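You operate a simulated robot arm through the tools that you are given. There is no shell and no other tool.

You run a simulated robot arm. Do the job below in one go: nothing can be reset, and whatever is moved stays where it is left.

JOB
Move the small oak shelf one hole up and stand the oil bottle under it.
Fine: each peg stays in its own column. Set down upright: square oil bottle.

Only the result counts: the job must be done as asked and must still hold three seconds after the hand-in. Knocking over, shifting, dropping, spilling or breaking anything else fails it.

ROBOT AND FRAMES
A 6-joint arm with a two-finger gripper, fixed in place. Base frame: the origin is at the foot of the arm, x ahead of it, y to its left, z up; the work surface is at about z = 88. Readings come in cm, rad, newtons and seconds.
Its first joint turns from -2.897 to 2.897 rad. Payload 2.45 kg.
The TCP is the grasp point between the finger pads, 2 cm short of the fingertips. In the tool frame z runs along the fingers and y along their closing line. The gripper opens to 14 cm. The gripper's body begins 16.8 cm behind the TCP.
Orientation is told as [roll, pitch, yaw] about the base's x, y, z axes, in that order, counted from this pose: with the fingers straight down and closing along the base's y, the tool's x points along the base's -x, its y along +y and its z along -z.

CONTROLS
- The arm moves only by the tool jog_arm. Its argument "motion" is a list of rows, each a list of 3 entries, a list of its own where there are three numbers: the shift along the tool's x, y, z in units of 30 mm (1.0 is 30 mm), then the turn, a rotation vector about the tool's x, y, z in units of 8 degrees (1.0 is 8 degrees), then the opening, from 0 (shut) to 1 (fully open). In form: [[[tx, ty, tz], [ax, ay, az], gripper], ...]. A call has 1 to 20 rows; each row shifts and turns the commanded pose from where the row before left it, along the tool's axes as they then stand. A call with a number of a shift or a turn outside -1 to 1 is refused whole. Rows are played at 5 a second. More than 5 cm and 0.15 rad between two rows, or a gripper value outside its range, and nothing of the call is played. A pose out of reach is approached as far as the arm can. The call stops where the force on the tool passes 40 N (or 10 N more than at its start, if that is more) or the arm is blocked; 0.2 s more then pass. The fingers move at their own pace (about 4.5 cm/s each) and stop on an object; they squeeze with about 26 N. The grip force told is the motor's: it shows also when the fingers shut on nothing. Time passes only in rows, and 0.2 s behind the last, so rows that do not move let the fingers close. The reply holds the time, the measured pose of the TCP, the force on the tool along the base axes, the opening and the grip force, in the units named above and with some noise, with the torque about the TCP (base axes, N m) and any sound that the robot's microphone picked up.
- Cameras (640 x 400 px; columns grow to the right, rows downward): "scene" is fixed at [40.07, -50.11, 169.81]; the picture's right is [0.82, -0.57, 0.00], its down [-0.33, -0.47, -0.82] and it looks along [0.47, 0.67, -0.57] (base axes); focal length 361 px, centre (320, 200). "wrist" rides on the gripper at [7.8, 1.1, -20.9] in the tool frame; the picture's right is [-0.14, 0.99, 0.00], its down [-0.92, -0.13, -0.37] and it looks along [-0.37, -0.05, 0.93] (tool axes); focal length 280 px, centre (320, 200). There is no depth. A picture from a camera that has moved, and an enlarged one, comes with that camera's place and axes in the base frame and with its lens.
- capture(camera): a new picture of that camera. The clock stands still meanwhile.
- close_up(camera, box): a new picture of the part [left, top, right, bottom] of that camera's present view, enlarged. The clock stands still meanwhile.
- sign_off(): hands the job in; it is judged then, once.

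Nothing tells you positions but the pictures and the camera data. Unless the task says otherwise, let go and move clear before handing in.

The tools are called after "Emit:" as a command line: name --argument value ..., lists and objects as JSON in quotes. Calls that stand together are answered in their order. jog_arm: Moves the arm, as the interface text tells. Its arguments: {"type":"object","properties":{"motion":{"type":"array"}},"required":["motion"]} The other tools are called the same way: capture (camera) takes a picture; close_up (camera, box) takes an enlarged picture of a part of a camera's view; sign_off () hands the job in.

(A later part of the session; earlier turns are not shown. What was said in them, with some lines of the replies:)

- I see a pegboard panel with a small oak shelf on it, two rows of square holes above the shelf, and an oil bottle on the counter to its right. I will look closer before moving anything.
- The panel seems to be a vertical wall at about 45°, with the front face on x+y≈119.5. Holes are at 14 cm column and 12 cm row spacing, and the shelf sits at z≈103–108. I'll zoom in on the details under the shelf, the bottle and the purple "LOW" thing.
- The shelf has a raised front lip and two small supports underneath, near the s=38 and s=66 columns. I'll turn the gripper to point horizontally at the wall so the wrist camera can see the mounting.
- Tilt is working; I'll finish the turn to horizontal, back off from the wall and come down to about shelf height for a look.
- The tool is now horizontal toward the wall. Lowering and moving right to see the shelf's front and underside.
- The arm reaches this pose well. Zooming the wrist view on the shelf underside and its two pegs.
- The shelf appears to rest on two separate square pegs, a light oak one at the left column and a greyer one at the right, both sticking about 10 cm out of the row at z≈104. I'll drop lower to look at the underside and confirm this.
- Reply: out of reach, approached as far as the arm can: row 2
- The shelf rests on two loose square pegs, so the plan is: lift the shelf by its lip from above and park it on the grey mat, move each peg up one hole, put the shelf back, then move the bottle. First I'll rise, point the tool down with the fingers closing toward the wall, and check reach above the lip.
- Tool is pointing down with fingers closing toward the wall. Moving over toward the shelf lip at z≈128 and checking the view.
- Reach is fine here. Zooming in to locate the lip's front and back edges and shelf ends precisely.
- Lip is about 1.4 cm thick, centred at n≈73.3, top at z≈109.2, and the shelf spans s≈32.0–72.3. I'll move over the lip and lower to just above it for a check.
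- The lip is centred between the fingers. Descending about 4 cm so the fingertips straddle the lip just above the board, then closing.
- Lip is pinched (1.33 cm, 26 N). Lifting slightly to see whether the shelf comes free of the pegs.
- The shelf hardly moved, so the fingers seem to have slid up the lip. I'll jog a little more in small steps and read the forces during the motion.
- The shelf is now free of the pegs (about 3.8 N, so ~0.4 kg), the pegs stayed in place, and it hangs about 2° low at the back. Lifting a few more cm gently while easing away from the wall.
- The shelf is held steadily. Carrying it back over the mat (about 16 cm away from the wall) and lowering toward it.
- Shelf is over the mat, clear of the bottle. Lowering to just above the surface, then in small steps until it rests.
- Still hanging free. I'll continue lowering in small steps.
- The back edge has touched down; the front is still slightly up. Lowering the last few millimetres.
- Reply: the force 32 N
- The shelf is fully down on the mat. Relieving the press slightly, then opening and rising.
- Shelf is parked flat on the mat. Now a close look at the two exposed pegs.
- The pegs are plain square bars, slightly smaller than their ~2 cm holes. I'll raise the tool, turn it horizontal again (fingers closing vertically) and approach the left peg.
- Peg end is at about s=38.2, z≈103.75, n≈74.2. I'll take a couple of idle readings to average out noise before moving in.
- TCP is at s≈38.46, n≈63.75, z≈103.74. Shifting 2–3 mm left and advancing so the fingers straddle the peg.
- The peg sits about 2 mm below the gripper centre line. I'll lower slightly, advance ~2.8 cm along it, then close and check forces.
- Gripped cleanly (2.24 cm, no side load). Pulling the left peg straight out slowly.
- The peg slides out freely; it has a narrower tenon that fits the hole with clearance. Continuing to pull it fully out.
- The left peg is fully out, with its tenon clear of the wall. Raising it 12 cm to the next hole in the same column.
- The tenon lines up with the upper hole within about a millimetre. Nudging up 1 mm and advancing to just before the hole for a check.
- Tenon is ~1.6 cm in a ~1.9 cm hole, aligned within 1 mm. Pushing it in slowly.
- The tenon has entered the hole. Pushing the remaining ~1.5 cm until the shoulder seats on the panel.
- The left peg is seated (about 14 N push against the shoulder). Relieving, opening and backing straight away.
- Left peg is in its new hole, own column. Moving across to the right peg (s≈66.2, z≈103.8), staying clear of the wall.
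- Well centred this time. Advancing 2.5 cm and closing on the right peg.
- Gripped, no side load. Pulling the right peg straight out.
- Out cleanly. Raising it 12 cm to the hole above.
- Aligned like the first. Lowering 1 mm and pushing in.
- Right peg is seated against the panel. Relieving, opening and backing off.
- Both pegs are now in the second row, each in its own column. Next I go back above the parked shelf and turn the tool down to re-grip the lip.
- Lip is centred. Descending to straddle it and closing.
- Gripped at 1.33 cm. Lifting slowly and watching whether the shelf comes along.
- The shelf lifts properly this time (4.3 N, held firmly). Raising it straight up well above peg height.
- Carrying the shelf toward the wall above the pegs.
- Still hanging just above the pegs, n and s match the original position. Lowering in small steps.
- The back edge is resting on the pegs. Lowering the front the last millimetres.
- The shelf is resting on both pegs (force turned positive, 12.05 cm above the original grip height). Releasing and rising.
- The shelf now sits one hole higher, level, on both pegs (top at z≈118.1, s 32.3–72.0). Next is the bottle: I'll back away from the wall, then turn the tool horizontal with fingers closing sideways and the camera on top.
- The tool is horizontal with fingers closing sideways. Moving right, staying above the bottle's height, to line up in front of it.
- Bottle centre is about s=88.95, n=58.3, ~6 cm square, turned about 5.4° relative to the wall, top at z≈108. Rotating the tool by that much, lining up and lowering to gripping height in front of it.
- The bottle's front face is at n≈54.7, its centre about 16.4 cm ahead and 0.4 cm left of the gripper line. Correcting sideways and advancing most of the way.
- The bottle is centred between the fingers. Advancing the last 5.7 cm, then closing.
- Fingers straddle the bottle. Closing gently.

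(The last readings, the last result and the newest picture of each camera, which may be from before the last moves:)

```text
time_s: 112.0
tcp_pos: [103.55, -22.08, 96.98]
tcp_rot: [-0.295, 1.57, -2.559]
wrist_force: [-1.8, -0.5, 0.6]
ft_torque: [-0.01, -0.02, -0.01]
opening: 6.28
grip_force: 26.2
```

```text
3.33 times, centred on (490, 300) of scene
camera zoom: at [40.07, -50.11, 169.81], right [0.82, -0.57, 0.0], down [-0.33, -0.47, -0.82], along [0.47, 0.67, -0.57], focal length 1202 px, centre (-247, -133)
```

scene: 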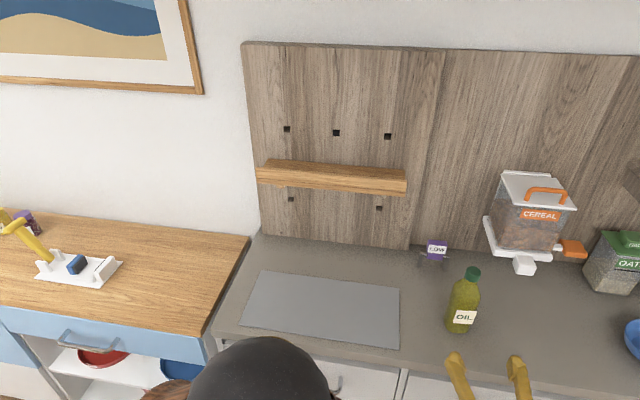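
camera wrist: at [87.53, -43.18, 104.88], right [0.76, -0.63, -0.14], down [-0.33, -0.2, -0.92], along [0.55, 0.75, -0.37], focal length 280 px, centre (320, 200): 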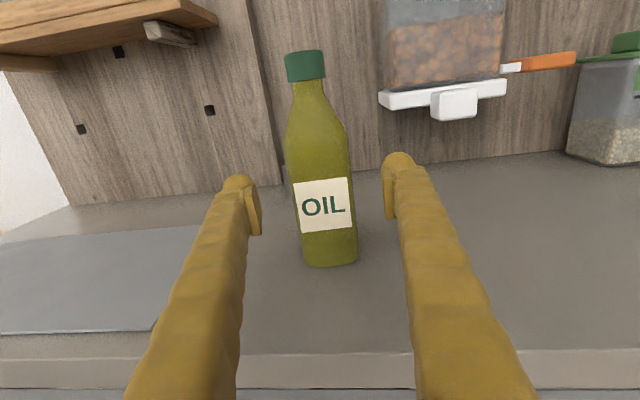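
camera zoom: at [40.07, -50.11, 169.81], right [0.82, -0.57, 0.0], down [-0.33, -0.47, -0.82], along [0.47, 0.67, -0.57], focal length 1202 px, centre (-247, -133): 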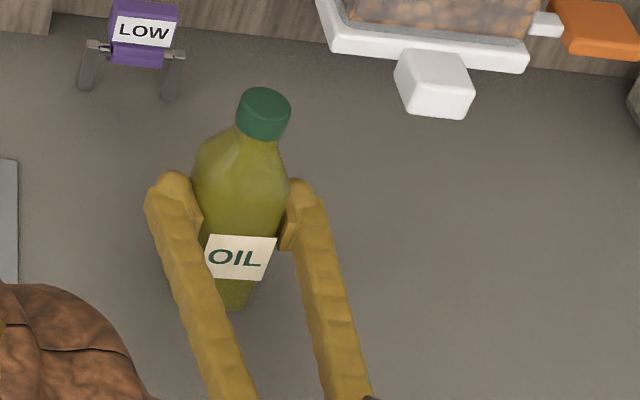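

Bottle is gripped (6.28 cm, 26 N), not disturbed. Lifting slowly by about 1 cm and checking.

Emit:
jog_arm --motion '[[[0.08, 0, 0], [0, 0, 0], 0.3], [[0.1, 0, 0], [0, 0, 0], 0.3], [[0.15, 0, 0], [0, 0, 0], 0.3], [[0, 0, 0], [0, 0, 0], 0.3]]'

Emit:
close_up --camera "scene" --box '[420, 240, 560, 360]'

Emit:
close_up --camera "wrist" --box '[220, 50, 420, 330]'

```text
time_s: 113.0
tcp_pos: [103.57, -22.08, 98.01]
tcp_rot: [-0.484, 1.571, -2.746]
wrist_force: [0.0, 1.2, -5.2]
ft_torque: [-0.03, 0.0, 0.01]
opening: 6.25
grip_force: 26.4
```

```text
3.33 times, centred on (490, 300) of scene
camera zoom: at [40.07, -50.11, 169.81], right [0.82, -0.57, 0.0], down [-0.33, -0.47, -0.82], along [0.47, 0.67, -0.57], focal length 1202 px, centre (-247, -133)
```

zoom: 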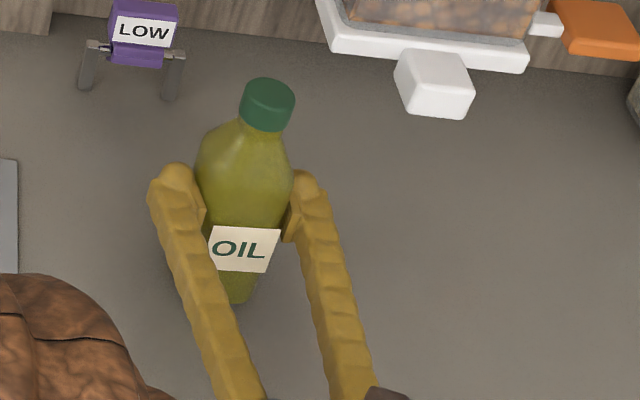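

```text
1.43 times, centred on (320, 190) of wrist
camera zoom: at [91.29, -38.84, 105.75], right [0.76, -0.63, -0.14], down [-0.33, -0.2, -0.92], along [0.55, 0.75, -0.37], focal length 401 px, centre (320, 214)
```

zoom: 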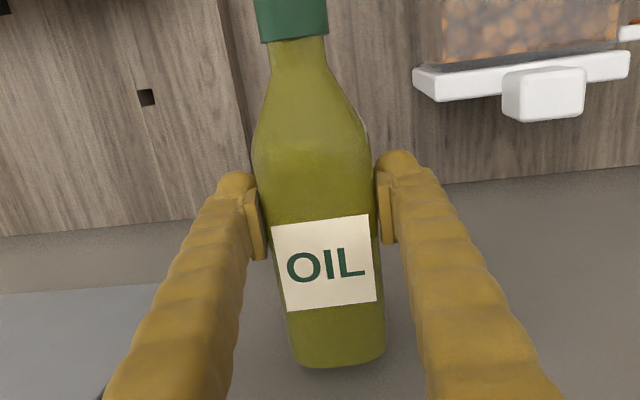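

Bottle lifts cleanly (~0.53 kg) and stays upright. Raising a bit more, squaring the tool to the wall, and carrying it left along n≈58.

Emit:
jog_arm --motion '[[[0.25, 0, 0], [-0.225, 0, 0], 0.3], [[0.25, 0, 0], [-0.225, 0, 0], 0.3], [[0, 0, 0], [-0.225, 0, 0], 0.3], [[0, -0.3, 0], [0, 0, 0], 0.3], [[0, -0.6, 0], [0, 0, 0], 0.3], [[0, -0.7, 0], [0, 0, 0], 0.3], [[0, -0.7, 0], [0, 0, 0], 0.3], [[0, -0.7, 0], [0, 0, 0], 0.3], [[0, -0.7, 0], [0, 0, 0], 0.3], [[0, -0.7, 0], [0, 0, 0], 0.3], [[0, -0.7, 0], [0, 0, 0], 0.3], [[0, -0.6, 0], [0, 0, 0], 0.3], [[0, -0.3, 0], [0, 0, 0], 0.3]]'

Emit:
capture --camera "scene"

Emit:
capture --camera "wrist"

```text
time_s: 115.8
tcp_pos: [90.76, -9.3, 99.7]
tcp_rot: [-0.745, 1.572, -3.102]
wrist_force: [-0.2, -0.5, -4.9]
ft_torque: [0.01, 0.01, 0.02]
opening: 6.25
grip_force: 26.0
```

```text
taken
```

scene: 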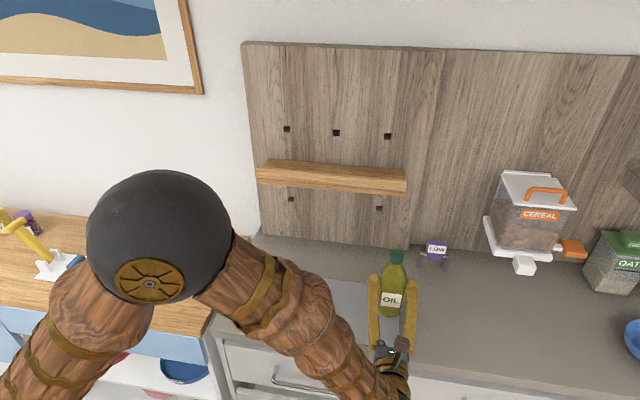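

```text
taken
camera wrist: at [76.96, -24.84, 107.36], right [0.7, -0.7, -0.14], down [-0.35, -0.17, -0.92], along [0.62, 0.69, -0.37], focal length 280 px, centre (320, 200)
```

wrist: 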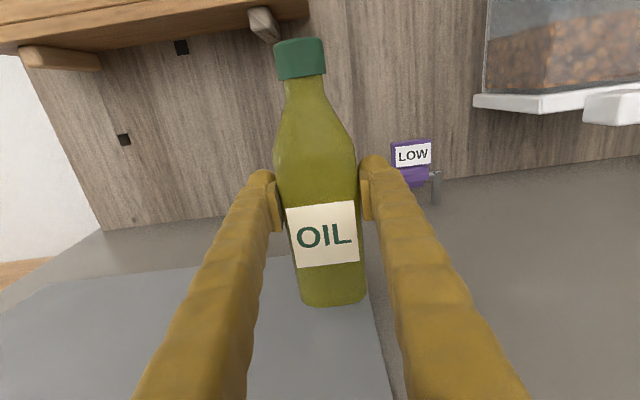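

Carrying diagonally toward the space below the shelf, staying clear of the LOW stand.

Emit:
jog_arm --motion '[[[0, -0.4, 0.25], [0, 0, 0], 0.3], [[0, -0.6, 0.385], [0, 0, 0], 0.3], [[0, -0.6, 0.385], [0, 0, 0], 0.3], [[0, -0.6, 0.385], [0, 0, 0], 0.3], [[0, -0.6, 0.385], [0, 0, 0], 0.3], [[0, -0.6, 0.385], [0, 0, 0], 0.3], [[0, -0.6, 0.385], [0, 0, 0], 0.3], [[0, -0.6, 0.385], [0, 0, 0], 0.3], [[0, -0.6, 0.2], [0, 0, 0], 0.3], [[0, -0.6, 0.1], [0, 0, 0], 0.3], [[0, -0.45, 0], [0, 0, 0], 0.3], [[0, 0, 0], [0, 0, 0], 0.3]]'

Emit:
capture --camera "scene"

Emit:
capture --camera "wrist"

```text
time_s: 118.4
tcp_pos: [84.39, 10.99, 99.52]
tcp_rot: [0.96, 1.572, -1.396]
wrist_force: [0.5, -0.3, -5.6]
ft_torque: [0.0, 0.05, 0.02]
opening: 6.26
grip_force: 26.0
```

```text
taken
```

scene: 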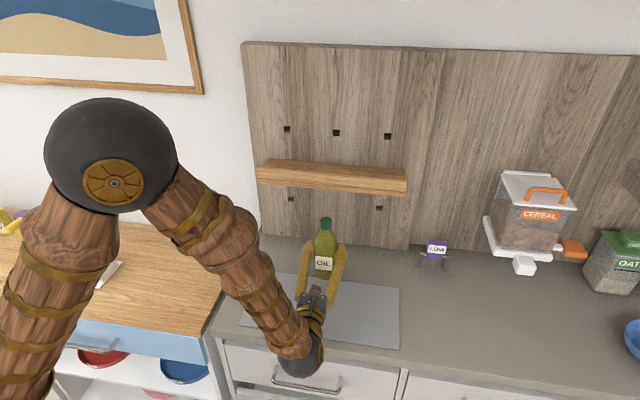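

```text
taken
camera wrist: at [70.63, -4.64, 107.3], right [0.7, -0.7, -0.14], down [-0.35, -0.17, -0.92], along [0.62, 0.69, -0.37], focal length 280 px, centre (320, 200)
```

wrist: 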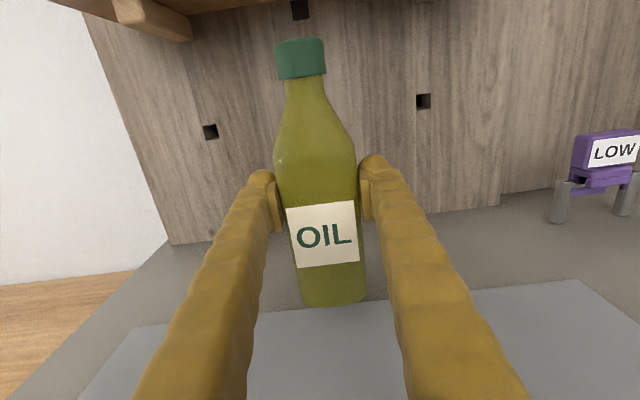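

Bottle is centred in front of the shelf at s≈51.9, with its top well below the shelf. Sliding it in under the shelf.

Emit:
jog_arm --motion '[[[0, 0, 0.3], [0, 0, 0], 0.3], [[0, 0, 0.4], [0, 0, 0], 0.3], [[0, 0, 0.4], [0, 0, 0], 0.3], [[0, 0, 0.4], [0, 0, 0], 0.3], [[0, 0, 0.4], [0, 0, 0], 0.3], [[0, 0, 0.4], [0, 0, 0], 0.3], [[0, 0, 0.4], [0, 0, 0], 0.3], [[0, 0, 0.4], [0, 0, 0], 0.3], [[0, 0, 0.4], [0, 0, 0], 0.3], [[0, 0, 0.27], [0, 0, 0], 0.3], [[0, 0, 0], [0, 0, 0], 0.3]]'

Emit:
close_up --camera "scene" --box '[240, 150, 430, 300]'

Emit:
capture --camera "wrist"

```text
time_s: 120.8
tcp_pos: [92.45, 18.93, 99.54]
tcp_rot: [-0.423, 1.571, -2.777]
wrist_force: [-0.7, 0.3, -5.2]
ft_torque: [0.0, 0.04, -0.03]
opening: 6.26
grip_force: 25.6
```

```text
2.67 times, centred on (335, 225) of scene
camera zoom: at [40.07, -50.11, 169.81], right [0.82, -0.57, 0.0], down [-0.33, -0.47, -0.82], along [0.47, 0.67, -0.57], focal length 962 px, centre (280, 133)
```

zoom: 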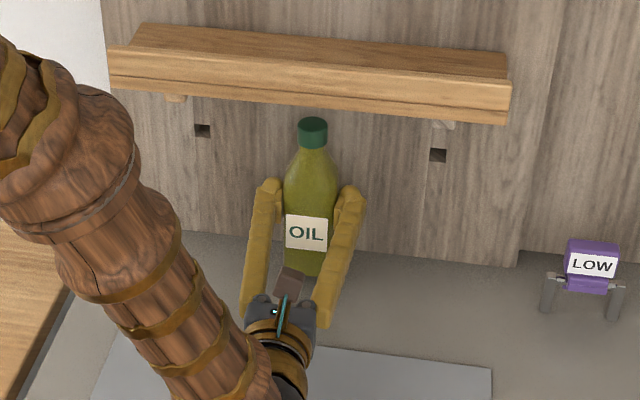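

```text
taken
camera wrist: at [78.64, 3.32, 107.27], right [0.7, -0.7, -0.14], down [-0.35, -0.17, -0.92], along [0.62, 0.69, -0.37], focal length 280 px, centre (320, 200)
```

wrist: 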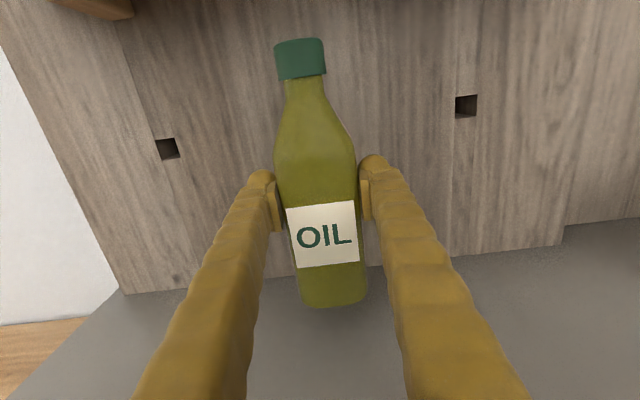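

In position at n≈78.8. Lowering the bottle to the counter, gently at the end.

Emit:
jog_arm --motion '[[[-0.2, 0, 0], [0, 0, 0], 0.3], [[-0.2, 0, 0], [0, 0, 0], 0.3], [[-0.2, 0, 0], [0, 0, 0], 0.3], [[-0.1, 0, 0], [0, 0, 0], 0.3], [[0, 0, 0], [0, 0, 0], 0.3]]'

Emit:
jog_arm --motion '[[[-0.05, 0, 0], [0, 0, 0], 0.3], [[0, 0, 0], [0, 0, 0], 0.3]]'

Emit:
jog_arm --motion '[[[-0.05, 0, 0], [0, 0, 0], 0.3], [[0, 0, 0], [0, 0, 0], 0.3]]'

```text
time_s: 122.0
tcp_pos: [92.42, 18.84, 97.47]
tcp_rot: [-0.416, 1.571, -2.773]
wrist_force: [-0.9, 0.3, -5.1]
ft_torque: [-0.04, 0.03, 0.03]
opening: 6.26
grip_force: 25.6
```

```text
time_s: 122.6
tcp_pos: [92.48, 18.86, 97.3]
tcp_rot: [-0.28, 1.57, -2.636]
wrist_force: [0.1, 0.1, -4.1]
ft_torque: [-0.04, -0.01, 0.02]
opening: 6.3
grip_force: 26.2
```

```text
time_s: 123.2
tcp_pos: [92.48, 18.94, 97.12]
tcp_rot: [-0.338, 1.569, -2.694]
wrist_force: [-0.6, -0.1, -5.5]
ft_torque: [-0.04, 0.04, 0.01]
opening: 6.25
grip_force: 25.8
```

Emit:
jog_arm --motion '[[[-0.03, 0, 0], [0, 0, 0], 0.3], [[0, 0, 0], [0, 0, 0], 0.3]]'

Emit:
jog_arm --motion '[[[-0.03, 0, 0], [0, 0, 0], 0.3], [[0, 0, 0], [0, 0, 0], 0.3]]'

Emit:
jog_arm --motion '[[[-0.03, 0, 0], [0, 0, 0], 0.3], [[0, 0, 0], [0, 0, 0], 0.3]]'

```text
time_s: 123.8
tcp_pos: [92.34, 18.86, 97.05]
tcp_rot: [2.578, 1.571, 0.222]
wrist_force: [1.2, 1.0, 0.7]
ft_torque: [0.24, -0.2, -0.02]
opening: 6.26
grip_force: 26.1
```

```text
time_s: 124.4
tcp_pos: [92.44, 18.82, 97.06]
tcp_rot: [2.623, 1.568, 0.268]
wrist_force: [-0.5, 0.5, 20.7]
ft_torque: [0.14, 0.03, 0.01]
opening: 6.24
grip_force: 26.1
```

```text
time_s: 125.0
tcp_pos: [92.56, 18.89, 97.02]
tcp_rot: [2.498, 1.57, 0.143]
wrist_force: [-1.8, -0.2, 23.8]
ft_torque: [-0.3, 0.42, -0.05]
opening: 6.26
grip_force: 25.8
```

The bottle is on the counter. Relieving the press, then opening the fingers.

Emit:
jog_arm --motion '[[[0.05, 0, 0], [0, 0, 0], 0.3], [[0, 0, 0], [0, 0, 0], 0.3]]'

Emit:
jog_arm --motion '[[[0, 0, 0], [0, 0, 0], 0.46], [[0, 0, 0], [0, 0, 0], 0.5], [[0, 0, 0], [0, 0, 0], 0.6], [[0, 0, 0], [0, 0, 0], 0.72], [[0, 0, 0], [0, 0, 0], 0.72], [[0, 0, 0], [0, 0, 0], 0.72]]'

Emit:
capture --camera "wrist"

Emit:
close_up --camera "scene" --box '[240, 150, 430, 300]'

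```text
time_s: 125.6
tcp_pos: [92.38, 18.95, 96.94]
tcp_rot: [-0.416, 1.569, -2.773]
wrist_force: [-2.2, -3.7, 6.4]
ft_torque: [-0.21, -0.07, -0.1]
opening: 6.29
grip_force: 25.8
```

```text
time_s: 127.0
tcp_pos: [92.44, 18.79, 97.08]
tcp_rot: [0.184, 1.571, -2.172]
wrist_force: [-0.1, -0.6, -0.6]
ft_torque: [-0.01, -0.01, 0.01]
opening: 10.06
grip_force: 0.0
```

```text
taken
camera wrist: at [78.63, 3.35, 104.79], right [0.7, -0.7, -0.14], down [-0.35, -0.17, -0.92], along [0.62, 0.69, -0.37], focal length 280 px, centre (320, 200)
```

wrist: 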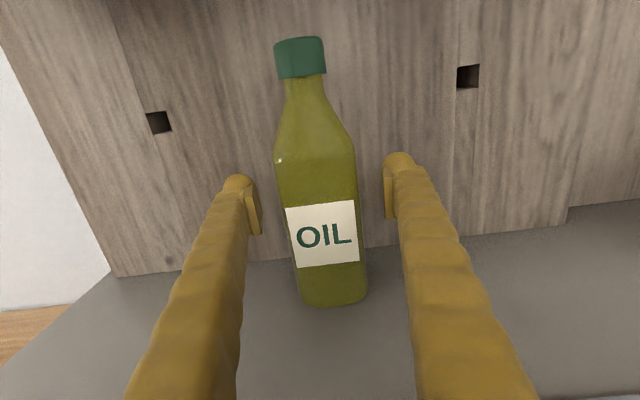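

```text
2.67 times, centred on (335, 225) of scene
camera zoom: at [40.07, -50.11, 169.81], right [0.82, -0.57, 0.0], down [-0.33, -0.47, -0.82], along [0.47, 0.67, -0.57], focal length 962 px, centre (280, 133)
```

zoom: 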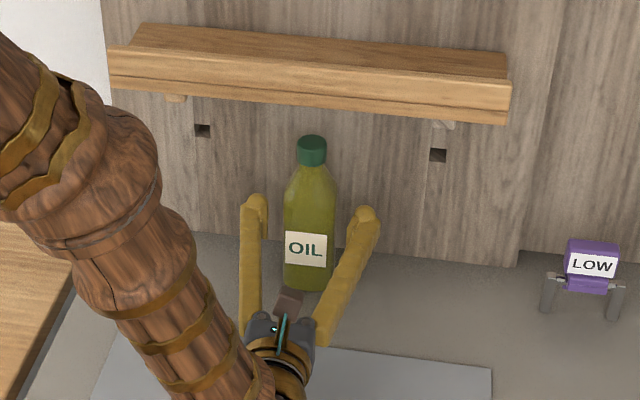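

Bottle stands upright under the shelf. Backing the open fingers straight out, then up and away.

Emit:
jog_arm --motion '[[[0, 0, -0.3], [0, 0, 0], 0.72], [[0, 0, -0.5], [0, 0, 0], 0.72], [[0, 0, -0.7], [0, 0, 0], 0.72], [[0, 0, -0.8], [0, 0, 0], 0.72], [[0, 0, -0.8], [0, 0, 0], 0.72], [[0, 0, -0.8], [0, 0, 0], 0.72], [[0, 0, -0.8], [0, 0, 0], 0.72], [[0.4, 0, -0.7], [0, 0, 0], 0.72], [[0.8, 0, -0.5], [0, 0, 0], 0.72], [[1, 0, -0.3], [0, 0, 0], 0.72], [[1, 0, -0.3], [0, 0, 0], 0.72], [[1, 0, 0], [0, 0, 0], 0.72], [[1, 0, 0], [0, 0, 0], 0.72], [[1, 0, 0], [0, 0, 0], 0.72], [[1, 0, 0], [0, 0, 0], 0.72], [[1, 0, 0], [0, 0, 0], 0.72], [[1, 0, 0], [0, 0, 0], 0.72]]'

Emit:
capture --camera "scene"

Emit:
capture --camera "wrist"

```text
time_s: 130.6
tcp_pos: [78.83, 5.07, 124.57]
tcp_rot: [-0.476, 1.571, -2.834]
wrist_force: [0.0, 0.9, 0.2]
ft_torque: [0.04, 0.03, -0.01]
opening: 10.08
grip_force: 0.0
```

```text
taken
```

scene: 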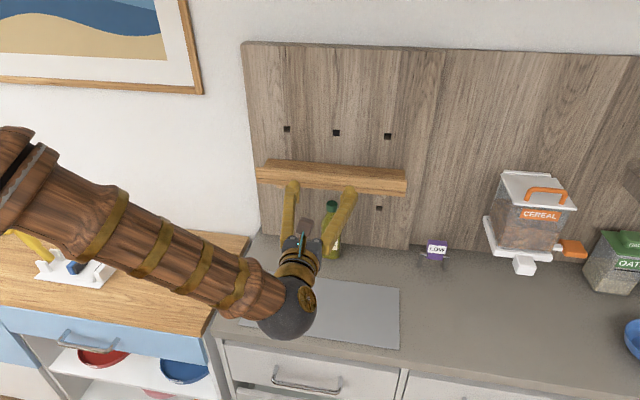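

```text
taken
camera wrist: at [65.03, -10.49, 132.3], right [0.7, -0.7, -0.14], down [-0.35, -0.17, -0.92], along [0.62, 0.69, -0.37], focal length 280 px, centre (320, 200)
```

wrist: 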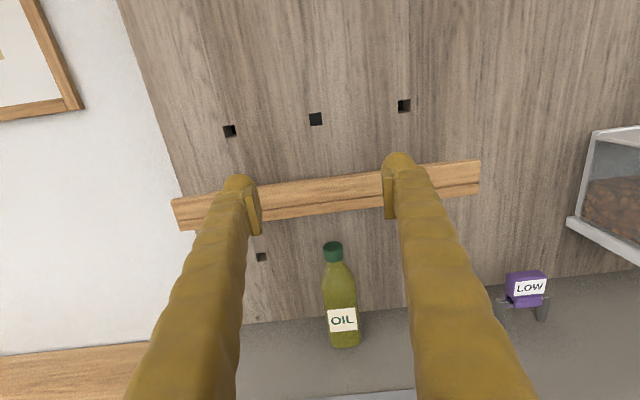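

Everything looks in place; moving the arm further clear to get an unobstructed final view.

Emit:
jog_arm --motion '[[[0.5, 0, -0.8], [0, 0, 0], 0.72], [[0.8, 0, -0.6], [0, 0, 0], 0.72], [[1, -0.5, 0], [0, 0, 0], 0.72], [[1, -0.8, 0], [0, 0, 0], 0.72], [[1, -0.8, 0], [0, 0, 0], 0.72], [[1, -0.8, 0], [0, 0, 0], 0.72], [[0.5, -0.8, 0], [0, 0, 0], 0.72], [[0, 0, 0], [0, 0, 0], 0.72]]'

Emit:
capture --camera "scene"

Emit:
close_up --camera "scene" --box '[240, 110, 430, 290]'

Emit:
capture --camera "wrist"

```text
time_s: 132.4
tcp_pos: [67.85, 10.21, 142.03]
tcp_rot: [0.174, 1.57, -2.182]
wrist_force: [0.0, 0.1, 0.2]
ft_torque: [0.05, 0.01, 0.03]
opening: 10.06
grip_force: 0.0
```

```text
taken
```

scene: 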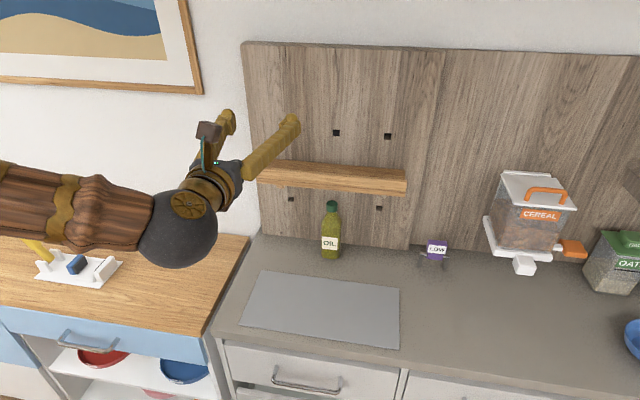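

```text
2.22 times, centred on (335, 200) of scene
camera zoom: at [40.07, -50.11, 169.81], right [0.82, -0.57, 0.0], down [-0.33, -0.47, -0.82], along [0.47, 0.67, -0.57], focal length 801 px, centre (287, 200)
```

zoom: 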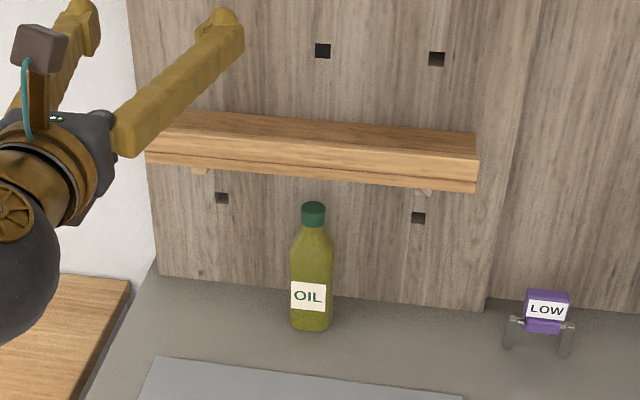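

```text
taken
camera wrist: at [54.01, -5.34, 149.75], right [0.7, -0.7, -0.14], down [-0.35, -0.17, -0.92], along [0.62, 0.69, -0.37], focal length 280 px, centre (320, 200)
```

wrist: 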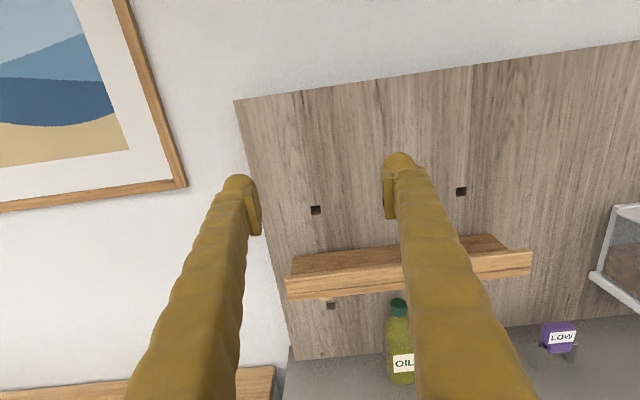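

The shelf now rests one hole up on both pegs, with each peg still in its own column. The oil bottle stands upright under it at about n≈79, and the mat, the LOW stand and everything else look undisturbed. The arm is clear, so I'm handing in.

Emit:
sign_off

```text
The job is handed in.
```

The oak shelf now sits one hole higher, and the oil bottle stands upright under it on the counter. I've handed the job in; the final pictures showed it all in place, but I haven't seen the judging result.

- **Shelf:** it rests level on both pegs, about 12 cm above where it was. It sits roughly 3 mm further from the wall than before.
- **Pegs:** both are pushed in until they stop against the panel, each one hole up in its own column.
- **Bottle:** it stands between the pegs, fully under the shelf, with the label facing out.
- **Surroundings:** I laid the shelf on the grey mat while moving the pegs, and the mat looks unmoved. Nothing else looks moved, and the arm is clear with the gripper open.
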